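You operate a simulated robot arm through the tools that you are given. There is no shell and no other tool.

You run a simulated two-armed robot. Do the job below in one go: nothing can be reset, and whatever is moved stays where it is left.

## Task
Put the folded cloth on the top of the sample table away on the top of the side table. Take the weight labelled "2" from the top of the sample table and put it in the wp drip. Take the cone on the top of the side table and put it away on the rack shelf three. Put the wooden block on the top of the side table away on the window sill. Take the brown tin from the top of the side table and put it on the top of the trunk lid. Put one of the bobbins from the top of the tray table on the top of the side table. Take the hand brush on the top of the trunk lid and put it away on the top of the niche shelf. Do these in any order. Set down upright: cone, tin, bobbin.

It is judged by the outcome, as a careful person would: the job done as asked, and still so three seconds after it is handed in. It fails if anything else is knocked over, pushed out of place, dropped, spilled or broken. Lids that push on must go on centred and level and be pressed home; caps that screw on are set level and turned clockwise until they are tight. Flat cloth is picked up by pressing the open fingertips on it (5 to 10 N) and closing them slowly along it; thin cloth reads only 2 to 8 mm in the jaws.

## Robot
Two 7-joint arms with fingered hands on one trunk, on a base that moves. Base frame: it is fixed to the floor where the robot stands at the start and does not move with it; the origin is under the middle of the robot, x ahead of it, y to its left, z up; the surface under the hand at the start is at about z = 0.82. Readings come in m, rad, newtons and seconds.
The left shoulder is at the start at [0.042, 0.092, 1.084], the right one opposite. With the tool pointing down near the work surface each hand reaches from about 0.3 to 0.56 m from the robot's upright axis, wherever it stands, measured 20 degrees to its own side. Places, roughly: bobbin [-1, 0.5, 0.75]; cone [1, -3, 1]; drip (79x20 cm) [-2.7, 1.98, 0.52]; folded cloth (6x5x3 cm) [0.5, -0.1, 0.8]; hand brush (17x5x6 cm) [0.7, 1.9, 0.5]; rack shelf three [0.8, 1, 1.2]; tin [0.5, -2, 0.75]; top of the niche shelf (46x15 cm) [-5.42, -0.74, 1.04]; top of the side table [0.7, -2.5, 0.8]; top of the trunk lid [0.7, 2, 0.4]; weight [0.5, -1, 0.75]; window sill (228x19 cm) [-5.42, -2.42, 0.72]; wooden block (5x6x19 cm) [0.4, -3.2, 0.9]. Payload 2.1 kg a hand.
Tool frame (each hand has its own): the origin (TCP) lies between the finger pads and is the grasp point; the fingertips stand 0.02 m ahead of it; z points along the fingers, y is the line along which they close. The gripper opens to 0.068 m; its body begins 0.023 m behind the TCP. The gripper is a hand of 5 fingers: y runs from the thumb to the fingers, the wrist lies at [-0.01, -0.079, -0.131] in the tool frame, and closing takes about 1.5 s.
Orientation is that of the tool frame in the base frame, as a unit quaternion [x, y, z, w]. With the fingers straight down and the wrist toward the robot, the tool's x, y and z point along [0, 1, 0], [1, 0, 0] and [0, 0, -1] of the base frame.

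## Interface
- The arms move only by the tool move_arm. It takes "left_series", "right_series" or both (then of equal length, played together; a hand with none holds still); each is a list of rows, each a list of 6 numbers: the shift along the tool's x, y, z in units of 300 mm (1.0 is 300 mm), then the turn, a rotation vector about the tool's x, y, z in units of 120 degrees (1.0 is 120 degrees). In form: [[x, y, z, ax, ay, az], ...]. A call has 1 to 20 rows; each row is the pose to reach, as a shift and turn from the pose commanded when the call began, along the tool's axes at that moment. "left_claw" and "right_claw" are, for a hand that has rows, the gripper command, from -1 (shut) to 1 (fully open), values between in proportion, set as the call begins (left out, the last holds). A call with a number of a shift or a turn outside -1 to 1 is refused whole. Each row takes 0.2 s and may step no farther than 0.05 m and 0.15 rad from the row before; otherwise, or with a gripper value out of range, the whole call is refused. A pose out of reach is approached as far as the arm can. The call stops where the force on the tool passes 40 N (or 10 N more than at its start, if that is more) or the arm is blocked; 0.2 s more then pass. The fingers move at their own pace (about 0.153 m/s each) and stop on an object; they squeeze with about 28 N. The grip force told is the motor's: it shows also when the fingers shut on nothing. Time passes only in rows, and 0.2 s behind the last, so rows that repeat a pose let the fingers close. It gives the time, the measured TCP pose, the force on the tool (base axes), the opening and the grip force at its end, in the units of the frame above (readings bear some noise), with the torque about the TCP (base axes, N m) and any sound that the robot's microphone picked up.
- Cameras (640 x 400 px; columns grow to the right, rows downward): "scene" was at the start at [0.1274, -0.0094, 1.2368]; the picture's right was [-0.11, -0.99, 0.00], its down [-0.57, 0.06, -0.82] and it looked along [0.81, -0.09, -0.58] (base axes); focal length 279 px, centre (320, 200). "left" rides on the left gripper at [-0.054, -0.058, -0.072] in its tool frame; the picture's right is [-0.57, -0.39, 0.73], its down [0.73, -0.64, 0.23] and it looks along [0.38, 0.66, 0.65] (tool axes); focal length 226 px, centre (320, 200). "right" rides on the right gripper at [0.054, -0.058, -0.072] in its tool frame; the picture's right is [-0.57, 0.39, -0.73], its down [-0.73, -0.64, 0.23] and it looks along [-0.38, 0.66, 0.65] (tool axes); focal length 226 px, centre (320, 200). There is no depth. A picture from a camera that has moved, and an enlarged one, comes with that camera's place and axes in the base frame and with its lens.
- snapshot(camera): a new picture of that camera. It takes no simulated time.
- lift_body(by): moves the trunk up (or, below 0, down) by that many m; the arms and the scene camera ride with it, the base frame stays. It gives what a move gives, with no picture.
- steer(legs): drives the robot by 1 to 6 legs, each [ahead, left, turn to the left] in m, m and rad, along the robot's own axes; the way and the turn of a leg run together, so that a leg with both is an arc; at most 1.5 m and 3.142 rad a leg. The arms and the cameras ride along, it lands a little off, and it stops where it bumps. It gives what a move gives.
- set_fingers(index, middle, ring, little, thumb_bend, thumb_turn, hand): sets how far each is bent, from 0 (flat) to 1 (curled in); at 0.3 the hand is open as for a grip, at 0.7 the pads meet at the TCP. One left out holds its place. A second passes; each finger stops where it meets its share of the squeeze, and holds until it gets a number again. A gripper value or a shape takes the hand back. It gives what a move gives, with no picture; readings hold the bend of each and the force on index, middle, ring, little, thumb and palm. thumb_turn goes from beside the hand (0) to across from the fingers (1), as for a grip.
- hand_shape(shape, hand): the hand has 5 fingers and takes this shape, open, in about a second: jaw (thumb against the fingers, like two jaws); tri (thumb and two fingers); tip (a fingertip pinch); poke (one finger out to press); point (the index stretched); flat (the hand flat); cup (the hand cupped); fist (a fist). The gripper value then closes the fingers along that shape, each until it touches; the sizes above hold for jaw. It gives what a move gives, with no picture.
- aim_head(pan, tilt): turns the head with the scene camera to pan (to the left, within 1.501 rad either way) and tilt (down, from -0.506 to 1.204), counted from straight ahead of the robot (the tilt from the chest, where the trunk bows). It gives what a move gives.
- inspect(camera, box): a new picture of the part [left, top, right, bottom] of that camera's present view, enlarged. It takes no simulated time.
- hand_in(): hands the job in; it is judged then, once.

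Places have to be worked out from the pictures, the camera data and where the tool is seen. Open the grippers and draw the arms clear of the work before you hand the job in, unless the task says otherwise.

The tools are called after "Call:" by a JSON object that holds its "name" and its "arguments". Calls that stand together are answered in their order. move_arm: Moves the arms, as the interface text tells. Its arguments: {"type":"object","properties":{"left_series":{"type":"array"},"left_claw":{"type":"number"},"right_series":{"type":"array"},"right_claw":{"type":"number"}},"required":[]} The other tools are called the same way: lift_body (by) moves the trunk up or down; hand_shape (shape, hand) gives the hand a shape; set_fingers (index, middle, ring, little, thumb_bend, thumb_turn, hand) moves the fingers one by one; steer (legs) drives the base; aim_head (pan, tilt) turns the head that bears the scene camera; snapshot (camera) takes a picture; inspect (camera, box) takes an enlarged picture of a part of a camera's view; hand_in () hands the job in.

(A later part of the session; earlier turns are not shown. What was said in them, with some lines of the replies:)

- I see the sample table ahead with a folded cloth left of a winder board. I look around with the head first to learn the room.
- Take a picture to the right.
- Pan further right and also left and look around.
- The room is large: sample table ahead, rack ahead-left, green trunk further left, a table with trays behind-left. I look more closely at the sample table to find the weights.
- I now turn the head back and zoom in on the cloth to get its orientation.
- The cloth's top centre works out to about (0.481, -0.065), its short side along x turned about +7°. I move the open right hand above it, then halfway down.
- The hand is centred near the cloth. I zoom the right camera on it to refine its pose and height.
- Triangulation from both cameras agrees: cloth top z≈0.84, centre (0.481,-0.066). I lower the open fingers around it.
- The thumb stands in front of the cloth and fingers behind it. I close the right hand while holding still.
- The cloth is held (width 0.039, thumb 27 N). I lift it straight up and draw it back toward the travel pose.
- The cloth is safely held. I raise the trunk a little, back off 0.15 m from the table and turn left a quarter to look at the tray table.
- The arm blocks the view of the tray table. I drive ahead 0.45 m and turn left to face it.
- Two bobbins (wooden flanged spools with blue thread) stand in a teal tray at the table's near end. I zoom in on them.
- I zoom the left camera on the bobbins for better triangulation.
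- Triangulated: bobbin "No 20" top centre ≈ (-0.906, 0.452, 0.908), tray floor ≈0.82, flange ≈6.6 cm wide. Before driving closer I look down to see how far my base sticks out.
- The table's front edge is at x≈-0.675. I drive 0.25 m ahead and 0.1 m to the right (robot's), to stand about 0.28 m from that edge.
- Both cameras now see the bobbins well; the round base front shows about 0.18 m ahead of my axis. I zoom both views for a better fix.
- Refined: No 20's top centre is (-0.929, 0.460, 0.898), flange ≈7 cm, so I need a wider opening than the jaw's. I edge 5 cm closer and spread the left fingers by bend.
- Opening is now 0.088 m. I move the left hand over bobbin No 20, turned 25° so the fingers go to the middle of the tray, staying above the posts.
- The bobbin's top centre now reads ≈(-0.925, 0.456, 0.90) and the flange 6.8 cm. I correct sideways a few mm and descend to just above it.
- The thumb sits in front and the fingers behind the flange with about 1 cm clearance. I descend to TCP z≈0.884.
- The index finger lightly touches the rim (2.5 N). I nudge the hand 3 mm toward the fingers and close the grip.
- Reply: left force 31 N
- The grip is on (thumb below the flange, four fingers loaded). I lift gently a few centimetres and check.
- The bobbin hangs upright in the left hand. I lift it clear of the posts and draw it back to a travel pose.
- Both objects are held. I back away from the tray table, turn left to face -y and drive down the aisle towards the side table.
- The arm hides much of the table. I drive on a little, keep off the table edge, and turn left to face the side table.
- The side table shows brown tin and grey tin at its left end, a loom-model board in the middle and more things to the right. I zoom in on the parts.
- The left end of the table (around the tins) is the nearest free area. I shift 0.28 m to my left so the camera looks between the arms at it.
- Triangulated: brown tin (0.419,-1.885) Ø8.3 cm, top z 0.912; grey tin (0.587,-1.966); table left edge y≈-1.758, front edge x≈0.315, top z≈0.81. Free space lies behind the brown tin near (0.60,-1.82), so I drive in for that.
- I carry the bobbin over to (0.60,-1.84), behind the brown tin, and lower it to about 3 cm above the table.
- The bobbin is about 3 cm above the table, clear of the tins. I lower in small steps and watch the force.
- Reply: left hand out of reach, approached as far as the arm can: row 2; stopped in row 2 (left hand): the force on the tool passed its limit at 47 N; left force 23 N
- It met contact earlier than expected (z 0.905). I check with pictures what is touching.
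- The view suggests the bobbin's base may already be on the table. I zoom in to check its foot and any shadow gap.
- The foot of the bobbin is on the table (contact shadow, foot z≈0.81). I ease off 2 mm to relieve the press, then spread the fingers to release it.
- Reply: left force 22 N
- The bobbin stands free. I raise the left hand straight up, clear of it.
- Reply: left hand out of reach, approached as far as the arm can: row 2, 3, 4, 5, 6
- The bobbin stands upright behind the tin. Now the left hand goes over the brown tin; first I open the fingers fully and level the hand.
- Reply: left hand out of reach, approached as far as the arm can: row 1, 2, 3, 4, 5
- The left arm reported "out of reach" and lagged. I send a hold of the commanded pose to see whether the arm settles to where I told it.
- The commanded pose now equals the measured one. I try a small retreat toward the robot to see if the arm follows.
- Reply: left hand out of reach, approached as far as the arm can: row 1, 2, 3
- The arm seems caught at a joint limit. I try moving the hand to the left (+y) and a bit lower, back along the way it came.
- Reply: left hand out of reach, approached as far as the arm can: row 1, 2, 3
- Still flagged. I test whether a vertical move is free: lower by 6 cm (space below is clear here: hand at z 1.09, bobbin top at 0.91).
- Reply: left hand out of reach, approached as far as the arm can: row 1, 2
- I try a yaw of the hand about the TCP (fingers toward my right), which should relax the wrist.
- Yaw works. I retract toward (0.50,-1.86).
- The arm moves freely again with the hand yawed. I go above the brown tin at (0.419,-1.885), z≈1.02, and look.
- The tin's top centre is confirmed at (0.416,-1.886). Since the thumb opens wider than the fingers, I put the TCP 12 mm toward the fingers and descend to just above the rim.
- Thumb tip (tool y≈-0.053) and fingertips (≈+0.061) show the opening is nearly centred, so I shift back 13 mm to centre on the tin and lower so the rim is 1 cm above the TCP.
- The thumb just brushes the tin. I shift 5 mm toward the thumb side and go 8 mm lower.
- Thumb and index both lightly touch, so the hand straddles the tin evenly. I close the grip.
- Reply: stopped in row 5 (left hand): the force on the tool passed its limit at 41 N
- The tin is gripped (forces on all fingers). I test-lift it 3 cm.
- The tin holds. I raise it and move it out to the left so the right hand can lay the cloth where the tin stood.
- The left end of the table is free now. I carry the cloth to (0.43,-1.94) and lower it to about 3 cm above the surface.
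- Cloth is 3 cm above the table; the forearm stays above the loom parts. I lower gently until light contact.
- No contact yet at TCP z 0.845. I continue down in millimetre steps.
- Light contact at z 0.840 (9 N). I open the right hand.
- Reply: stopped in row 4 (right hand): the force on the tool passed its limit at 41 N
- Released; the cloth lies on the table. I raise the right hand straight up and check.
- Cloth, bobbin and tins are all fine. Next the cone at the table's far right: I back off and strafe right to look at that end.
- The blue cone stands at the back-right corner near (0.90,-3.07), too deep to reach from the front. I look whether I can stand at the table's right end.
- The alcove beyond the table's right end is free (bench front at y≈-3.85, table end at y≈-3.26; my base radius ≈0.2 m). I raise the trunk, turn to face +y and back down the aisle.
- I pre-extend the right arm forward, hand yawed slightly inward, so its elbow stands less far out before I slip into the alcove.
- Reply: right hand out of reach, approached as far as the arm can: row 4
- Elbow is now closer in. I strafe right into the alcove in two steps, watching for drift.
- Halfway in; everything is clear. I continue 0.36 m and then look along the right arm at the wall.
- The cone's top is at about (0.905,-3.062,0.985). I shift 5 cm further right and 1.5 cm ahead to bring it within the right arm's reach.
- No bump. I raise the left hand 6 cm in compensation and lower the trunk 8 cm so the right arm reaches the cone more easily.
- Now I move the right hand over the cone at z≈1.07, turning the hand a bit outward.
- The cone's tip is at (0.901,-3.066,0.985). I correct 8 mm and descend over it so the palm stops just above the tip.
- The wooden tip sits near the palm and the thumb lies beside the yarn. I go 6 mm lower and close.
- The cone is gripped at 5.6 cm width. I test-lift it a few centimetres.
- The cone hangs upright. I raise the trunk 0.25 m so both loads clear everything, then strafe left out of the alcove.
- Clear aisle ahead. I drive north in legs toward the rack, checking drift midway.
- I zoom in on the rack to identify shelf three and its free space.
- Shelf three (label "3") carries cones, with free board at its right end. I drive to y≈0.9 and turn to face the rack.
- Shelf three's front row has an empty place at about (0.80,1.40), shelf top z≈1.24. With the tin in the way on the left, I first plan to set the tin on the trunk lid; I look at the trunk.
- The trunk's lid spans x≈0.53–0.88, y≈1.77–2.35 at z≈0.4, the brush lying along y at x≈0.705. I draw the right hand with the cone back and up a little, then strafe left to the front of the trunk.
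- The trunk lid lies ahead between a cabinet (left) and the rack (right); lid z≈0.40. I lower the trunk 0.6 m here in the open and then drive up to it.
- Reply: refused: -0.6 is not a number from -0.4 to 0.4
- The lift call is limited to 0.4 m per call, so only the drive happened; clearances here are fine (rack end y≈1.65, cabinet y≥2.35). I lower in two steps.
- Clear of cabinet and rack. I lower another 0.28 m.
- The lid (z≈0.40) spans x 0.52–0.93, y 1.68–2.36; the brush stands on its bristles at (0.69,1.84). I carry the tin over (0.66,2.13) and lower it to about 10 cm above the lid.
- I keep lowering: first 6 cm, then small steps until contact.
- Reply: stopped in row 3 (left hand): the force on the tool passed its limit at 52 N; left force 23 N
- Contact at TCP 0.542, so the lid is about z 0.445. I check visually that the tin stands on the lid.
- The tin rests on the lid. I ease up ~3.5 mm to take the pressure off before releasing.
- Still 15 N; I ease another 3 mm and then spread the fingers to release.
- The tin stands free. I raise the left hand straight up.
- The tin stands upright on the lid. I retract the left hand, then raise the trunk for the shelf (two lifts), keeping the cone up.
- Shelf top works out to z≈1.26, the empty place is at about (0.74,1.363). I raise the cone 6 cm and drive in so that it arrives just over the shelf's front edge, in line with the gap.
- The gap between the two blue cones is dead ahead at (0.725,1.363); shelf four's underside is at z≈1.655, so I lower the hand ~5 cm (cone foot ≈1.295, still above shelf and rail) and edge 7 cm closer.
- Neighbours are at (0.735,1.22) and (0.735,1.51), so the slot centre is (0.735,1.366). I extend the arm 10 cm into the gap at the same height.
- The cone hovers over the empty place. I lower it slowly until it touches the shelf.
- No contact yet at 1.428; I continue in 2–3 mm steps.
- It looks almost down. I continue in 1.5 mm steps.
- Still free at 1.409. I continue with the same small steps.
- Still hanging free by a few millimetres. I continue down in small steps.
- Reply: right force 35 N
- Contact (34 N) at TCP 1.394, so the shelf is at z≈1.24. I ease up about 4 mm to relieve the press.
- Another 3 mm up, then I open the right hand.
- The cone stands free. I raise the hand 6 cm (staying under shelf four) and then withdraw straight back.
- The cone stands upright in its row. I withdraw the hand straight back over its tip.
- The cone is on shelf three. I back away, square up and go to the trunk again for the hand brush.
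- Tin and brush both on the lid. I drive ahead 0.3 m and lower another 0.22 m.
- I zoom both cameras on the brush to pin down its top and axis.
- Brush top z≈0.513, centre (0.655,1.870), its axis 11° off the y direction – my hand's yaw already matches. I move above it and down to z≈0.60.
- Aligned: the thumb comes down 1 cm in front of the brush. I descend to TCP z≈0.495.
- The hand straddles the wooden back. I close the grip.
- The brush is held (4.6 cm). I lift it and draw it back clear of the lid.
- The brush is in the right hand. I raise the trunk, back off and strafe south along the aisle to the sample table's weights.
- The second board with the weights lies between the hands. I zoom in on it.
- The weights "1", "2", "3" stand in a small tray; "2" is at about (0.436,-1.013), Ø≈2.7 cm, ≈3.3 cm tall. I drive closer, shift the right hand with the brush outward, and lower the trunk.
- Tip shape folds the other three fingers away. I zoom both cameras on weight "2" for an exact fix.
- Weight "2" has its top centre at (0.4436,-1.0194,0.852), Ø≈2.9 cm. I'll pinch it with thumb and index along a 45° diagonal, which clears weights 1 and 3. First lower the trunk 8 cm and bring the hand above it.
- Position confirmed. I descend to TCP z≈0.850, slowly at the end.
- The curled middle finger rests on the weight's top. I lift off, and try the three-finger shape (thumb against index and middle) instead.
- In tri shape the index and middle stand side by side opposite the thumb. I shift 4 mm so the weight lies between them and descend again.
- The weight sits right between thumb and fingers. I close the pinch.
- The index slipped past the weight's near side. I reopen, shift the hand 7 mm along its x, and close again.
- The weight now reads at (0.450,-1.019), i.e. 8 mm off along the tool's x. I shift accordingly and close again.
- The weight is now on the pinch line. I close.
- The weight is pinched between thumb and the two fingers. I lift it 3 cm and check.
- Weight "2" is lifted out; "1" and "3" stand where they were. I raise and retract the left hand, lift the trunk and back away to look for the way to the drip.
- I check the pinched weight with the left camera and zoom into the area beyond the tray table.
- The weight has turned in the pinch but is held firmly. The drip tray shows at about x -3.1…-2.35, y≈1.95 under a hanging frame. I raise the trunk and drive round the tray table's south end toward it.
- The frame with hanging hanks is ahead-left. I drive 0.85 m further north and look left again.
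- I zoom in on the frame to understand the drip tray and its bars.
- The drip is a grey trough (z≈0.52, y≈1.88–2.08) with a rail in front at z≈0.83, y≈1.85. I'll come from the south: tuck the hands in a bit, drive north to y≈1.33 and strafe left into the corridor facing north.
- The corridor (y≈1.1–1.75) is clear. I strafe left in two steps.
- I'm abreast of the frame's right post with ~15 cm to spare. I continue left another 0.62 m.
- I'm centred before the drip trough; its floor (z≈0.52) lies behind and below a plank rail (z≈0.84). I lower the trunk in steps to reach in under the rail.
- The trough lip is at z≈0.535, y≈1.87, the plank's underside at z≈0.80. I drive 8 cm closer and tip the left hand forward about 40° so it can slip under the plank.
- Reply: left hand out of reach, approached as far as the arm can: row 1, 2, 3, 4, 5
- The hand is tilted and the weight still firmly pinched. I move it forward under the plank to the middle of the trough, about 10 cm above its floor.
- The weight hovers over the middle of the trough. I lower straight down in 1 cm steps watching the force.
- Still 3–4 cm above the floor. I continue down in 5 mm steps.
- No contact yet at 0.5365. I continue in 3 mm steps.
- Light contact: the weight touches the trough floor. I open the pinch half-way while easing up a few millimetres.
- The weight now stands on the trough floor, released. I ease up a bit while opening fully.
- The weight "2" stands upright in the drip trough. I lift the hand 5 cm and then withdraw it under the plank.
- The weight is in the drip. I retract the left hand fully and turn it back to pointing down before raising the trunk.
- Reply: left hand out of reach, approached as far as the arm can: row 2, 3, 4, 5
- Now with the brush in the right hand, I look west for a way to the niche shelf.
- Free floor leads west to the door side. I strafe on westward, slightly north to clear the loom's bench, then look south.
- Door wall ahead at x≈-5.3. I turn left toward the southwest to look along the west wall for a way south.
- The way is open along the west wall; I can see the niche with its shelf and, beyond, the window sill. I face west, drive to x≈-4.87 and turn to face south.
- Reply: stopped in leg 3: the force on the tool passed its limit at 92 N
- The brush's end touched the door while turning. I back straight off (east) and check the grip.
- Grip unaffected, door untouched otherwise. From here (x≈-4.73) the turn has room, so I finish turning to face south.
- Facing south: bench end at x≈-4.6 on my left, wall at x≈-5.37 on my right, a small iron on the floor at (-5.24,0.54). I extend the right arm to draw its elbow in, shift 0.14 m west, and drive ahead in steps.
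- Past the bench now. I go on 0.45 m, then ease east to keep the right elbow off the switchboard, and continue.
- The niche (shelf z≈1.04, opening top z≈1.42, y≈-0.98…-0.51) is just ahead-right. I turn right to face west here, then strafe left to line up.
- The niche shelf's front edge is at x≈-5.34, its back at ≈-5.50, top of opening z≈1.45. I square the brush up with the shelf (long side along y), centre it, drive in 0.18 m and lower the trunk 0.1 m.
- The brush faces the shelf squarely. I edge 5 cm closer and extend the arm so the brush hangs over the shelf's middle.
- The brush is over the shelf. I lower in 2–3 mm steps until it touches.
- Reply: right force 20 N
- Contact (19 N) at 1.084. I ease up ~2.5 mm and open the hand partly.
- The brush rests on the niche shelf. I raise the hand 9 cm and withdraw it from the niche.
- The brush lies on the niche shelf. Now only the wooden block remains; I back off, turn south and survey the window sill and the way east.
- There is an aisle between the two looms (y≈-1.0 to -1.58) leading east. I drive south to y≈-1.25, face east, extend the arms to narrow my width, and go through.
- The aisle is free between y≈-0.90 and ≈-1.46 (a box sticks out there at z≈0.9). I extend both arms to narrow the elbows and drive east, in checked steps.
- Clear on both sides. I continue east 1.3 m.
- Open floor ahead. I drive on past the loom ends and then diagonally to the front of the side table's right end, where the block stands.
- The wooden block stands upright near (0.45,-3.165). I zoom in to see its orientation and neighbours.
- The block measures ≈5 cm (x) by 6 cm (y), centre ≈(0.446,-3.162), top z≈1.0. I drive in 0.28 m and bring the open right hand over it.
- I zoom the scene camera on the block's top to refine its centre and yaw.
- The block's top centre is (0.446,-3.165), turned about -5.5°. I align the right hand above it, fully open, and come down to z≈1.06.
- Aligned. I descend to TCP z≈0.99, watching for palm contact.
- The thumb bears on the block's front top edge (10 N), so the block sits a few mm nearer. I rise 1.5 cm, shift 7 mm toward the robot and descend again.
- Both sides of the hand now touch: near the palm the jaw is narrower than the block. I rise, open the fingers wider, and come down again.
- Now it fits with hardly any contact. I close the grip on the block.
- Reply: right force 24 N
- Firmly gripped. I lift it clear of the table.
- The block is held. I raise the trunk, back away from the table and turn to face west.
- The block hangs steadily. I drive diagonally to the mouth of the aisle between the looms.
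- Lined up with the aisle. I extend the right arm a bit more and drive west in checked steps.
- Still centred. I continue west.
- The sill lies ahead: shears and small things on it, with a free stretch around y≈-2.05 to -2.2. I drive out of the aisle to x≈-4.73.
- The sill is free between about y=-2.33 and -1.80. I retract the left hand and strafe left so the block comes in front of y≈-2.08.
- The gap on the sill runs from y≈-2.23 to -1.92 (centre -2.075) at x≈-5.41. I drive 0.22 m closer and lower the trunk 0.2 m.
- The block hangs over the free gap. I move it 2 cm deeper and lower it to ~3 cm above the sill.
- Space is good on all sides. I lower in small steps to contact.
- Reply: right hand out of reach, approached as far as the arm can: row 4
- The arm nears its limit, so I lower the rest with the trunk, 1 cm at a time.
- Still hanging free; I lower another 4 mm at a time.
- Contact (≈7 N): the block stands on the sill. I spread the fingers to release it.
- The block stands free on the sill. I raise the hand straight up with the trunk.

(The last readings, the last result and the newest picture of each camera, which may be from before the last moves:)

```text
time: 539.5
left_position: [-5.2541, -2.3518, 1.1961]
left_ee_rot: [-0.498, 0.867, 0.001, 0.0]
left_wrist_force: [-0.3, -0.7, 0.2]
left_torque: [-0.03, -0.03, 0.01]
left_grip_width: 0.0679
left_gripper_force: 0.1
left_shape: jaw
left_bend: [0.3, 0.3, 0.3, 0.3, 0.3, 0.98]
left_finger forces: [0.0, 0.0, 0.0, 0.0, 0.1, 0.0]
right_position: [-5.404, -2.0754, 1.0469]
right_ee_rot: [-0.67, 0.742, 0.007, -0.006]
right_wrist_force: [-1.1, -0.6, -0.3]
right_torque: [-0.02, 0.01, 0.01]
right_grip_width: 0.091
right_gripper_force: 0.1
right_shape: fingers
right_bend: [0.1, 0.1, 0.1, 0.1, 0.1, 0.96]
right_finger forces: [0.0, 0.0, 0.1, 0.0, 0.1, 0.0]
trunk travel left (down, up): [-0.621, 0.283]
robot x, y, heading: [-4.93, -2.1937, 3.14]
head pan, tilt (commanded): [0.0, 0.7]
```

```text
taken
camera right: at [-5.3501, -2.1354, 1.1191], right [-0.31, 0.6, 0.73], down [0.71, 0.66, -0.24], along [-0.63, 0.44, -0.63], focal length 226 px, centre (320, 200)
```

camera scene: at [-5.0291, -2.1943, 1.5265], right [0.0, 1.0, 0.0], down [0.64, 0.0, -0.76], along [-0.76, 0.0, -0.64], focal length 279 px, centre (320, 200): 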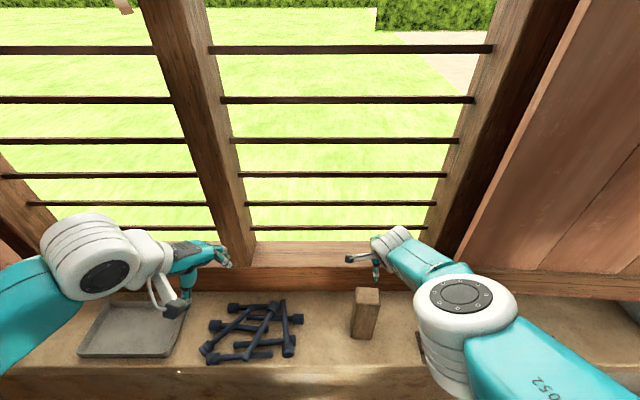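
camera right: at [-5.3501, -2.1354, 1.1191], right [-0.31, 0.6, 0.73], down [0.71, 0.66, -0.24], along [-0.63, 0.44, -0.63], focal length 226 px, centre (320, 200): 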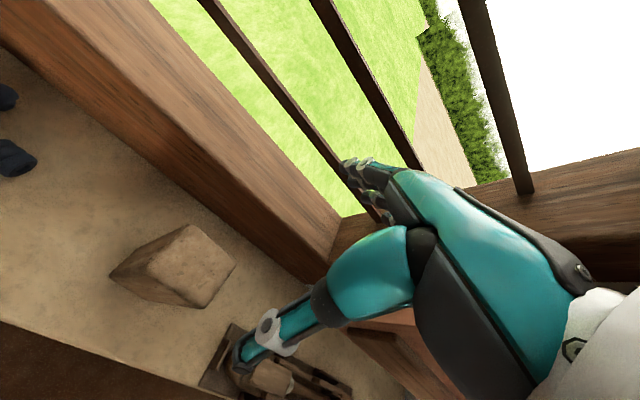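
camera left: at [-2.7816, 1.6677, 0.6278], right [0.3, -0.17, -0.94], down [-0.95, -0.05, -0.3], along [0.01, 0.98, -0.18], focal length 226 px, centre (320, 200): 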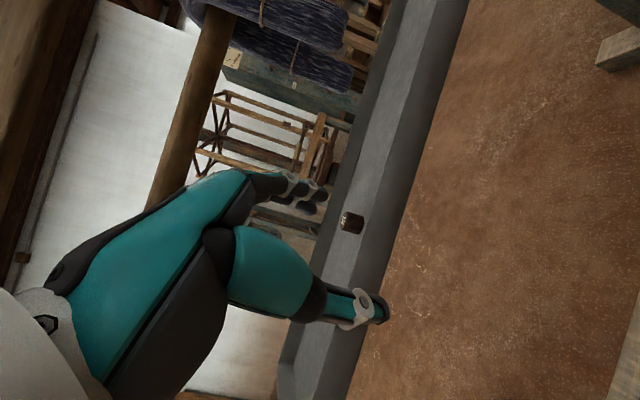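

The block stands on the sill. I back away, open both hands to the normal open jaw and check the sill once more.

Call:
{"name": "steer", "arguments": {"legs": [[-0.2, 0, 0]]}}

Call:
{"name": "hand_shape", "arguments": {"shape": "jaw", "hand": "right"}}

Call:
{"name": "snapshot", "arguments": {"camera": "scene"}}

Call:
{"name": "aim_head", "arguments": {"pan": -0.8, "tilt": 0.35}}

Call:
{"name": "snapshot", "arguments": {"camera": "scene"}}

```text
time: 541.1
left_position: [-5.0577, -2.3527, 1.1961]
left_ee_rot: [-0.5, 0.866, 0.002, -0.001]
left_wrist_force: [0.6, -0.7, 0.7]
left_torque: [0.02, -0.02, 0.03]
left_grip_width: 0.0679
left_gripper_force: 0.0
left_shape: jaw
left_bend: [0.3, 0.3, 0.3, 0.3, 0.3, 0.98]
left_finger forces: [0.0, 0.0, 0.0, 0.0, 0.0, 0.0]
right_position: [-5.2069, -2.0758, 1.0487]
right_ee_rot: [-0.672, 0.741, 0.007, -0.006]
right_wrist_force: [-0.3, -0.2, 0.0]
right_torque: [-0.02, 0.02, -0.02]
right_grip_width: 0.0908
right_gripper_force: 0.0
right_shape: fingers
right_bend: [0.1, 0.1, 0.1, 0.1, 0.1, 0.96]
right_finger forces: [0.1, 0.0, 0.1, 0.0, 0.0, 0.0]
trunk travel left (down, up): [-0.621, 0.283]
robot x, y, heading: [-4.7343, -2.1955, -3.137]
head pan, tilt (commanded): [0.0, 0.7]
```

```text
time: 542.0
left_position: [-5.0563, -2.3516, 1.1954]
left_ee_rot: [-0.5, 0.866, 0.002, -0.001]
left_wrist_force: [0.0, 0.0, -0.4]
left_torque: [0.01, 0.0, -0.01]
left_grip_width: 0.068
left_gripper_force: 0.0
left_shape: jaw
left_bend: [0.3, 0.3, 0.3, 0.3, 0.3, 0.98]
left_finger forces: [0.1, 0.0, 0.0, 0.0, 0.0, 0.1]
right_position: [-5.2082, -2.0767, 1.0472]
right_ee_rot: [-0.672, 0.74, 0.006, -0.006]
right_wrist_force: [-0.3, 0.0, -0.2]
right_torque: [0.0, -0.01, 0.0]
right_grip_width: 0.0679
right_gripper_force: 0.1
right_shape: jaw
right_bend: [0.3, 0.3, 0.3, 0.3, 0.3, 0.98]
right_finger forces: [0.0, 0.0, 0.1, 0.0, 0.1, 0.0]
trunk travel left (down, up): [-0.621, 0.283]
robot x, y, heading: [-4.7327, -2.1974, -3.141]
head pan, tilt (commanded): [0.0, 0.7]
```

```text
taken
camera scene: at [-4.8325, -2.1948, 1.5265], right [0.0, 1.0, 0.0], down [0.64, 0.0, -0.76], along [-0.76, 0.0, -0.64], focal length 279 px, centre (320, 200)
```

scene: 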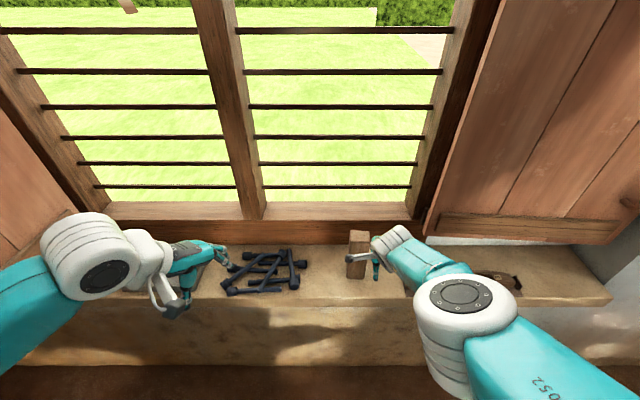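

```text
time: 543.1
left_position: [-5.0579, -2.3533, 1.1963]
left_ee_rot: [-0.5, 0.866, 0.001, -0.001]
left_wrist_force: [0.8, 0.1, 0.4]
left_torque: [-0.03, 0.03, 0.0]
left_grip_width: 0.0678
left_gripper_force: 0.1
left_shape: jaw
left_bend: [0.3, 0.3, 0.3, 0.3, 0.3, 0.98]
left_finger forces: [0.0, 0.0, 0.1, 0.1, 0.0, 0.1]
right_position: [-5.2081, -2.0769, 1.048]
right_ee_rot: [-0.672, 0.74, 0.007, -0.006]
right_wrist_force: [0.5, -0.9, 0.1]
right_torque: [-0.01, -0.02, 0.0]
right_grip_width: 0.0678
right_gripper_force: 0.1
right_shape: jaw
right_bend: [0.3, 0.3, 0.3, 0.3, 0.3, 0.98]
right_finger forces: [0.0, 0.0, 0.1, 0.0, 0.1, 0.1]
trunk travel left (down, up): [-0.621, 0.283]
robot x, y, heading: [-4.7315, -2.1894, -3.137]
head pan, tilt (commanded): [-0.799, 0.351]
```

```text
taken
camera scene: at [-4.8125, -2.1281, 1.5579], right [0.72, 0.7, 0.0], down [0.24, -0.25, -0.94], along [-0.66, 0.67, -0.34], focal length 279 px, centre (320, 200)
```

scene: 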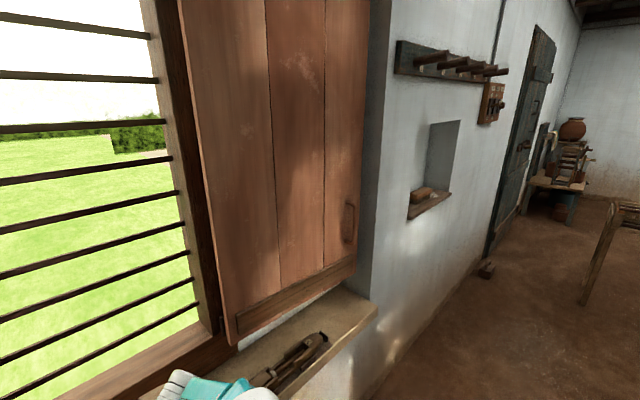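

The block stands on the sill and the brush lies on the niche shelf. Cloth, bobbin, tin, cone and weight were each seen resting in place after release. Both hands are open and clear of everything, so I hand the job in.

Call:
{"name": "hand_in", "arguments": {}}

```text
The job is handed in.
```

I did all seven moves and handed the job in. Each item was on camera, resting in its place, after I let go of it. I drove back past the side table and shelf later but did not check those items closely again.

| Item | Where it is now |
|---|---|
| Folded cloth | Top of the side table, at the end nearest the sample table |
| Bobbin (No 20) | Top of the side table, upright, behind where the tin stood |
| Brown tin | Top of the trunk lid, upright |
| Cone | Rack shelf three, upright, in the empty place in the front row |
| Weight "2" | In the wp drip trough, standing upright |
| Hand brush | Top of the niche shelf |
| Wooden block | Window sill, standing, in a free gap between the things already there |

- **Door bump:** on the way to the niche, the end of the brush bumped the west door while I was turning. The robot stopped at about 92 N. I backed off, and the pictures afterwards showed nothing moved and the brush still firmly held.
- **Weight grip:** my first pinch on weight "2" slipped and may have nudged it a few millimetres before I gripped it properly. Weights "1" and "3" stayed where they were.

Both hands are open and clear of everything.
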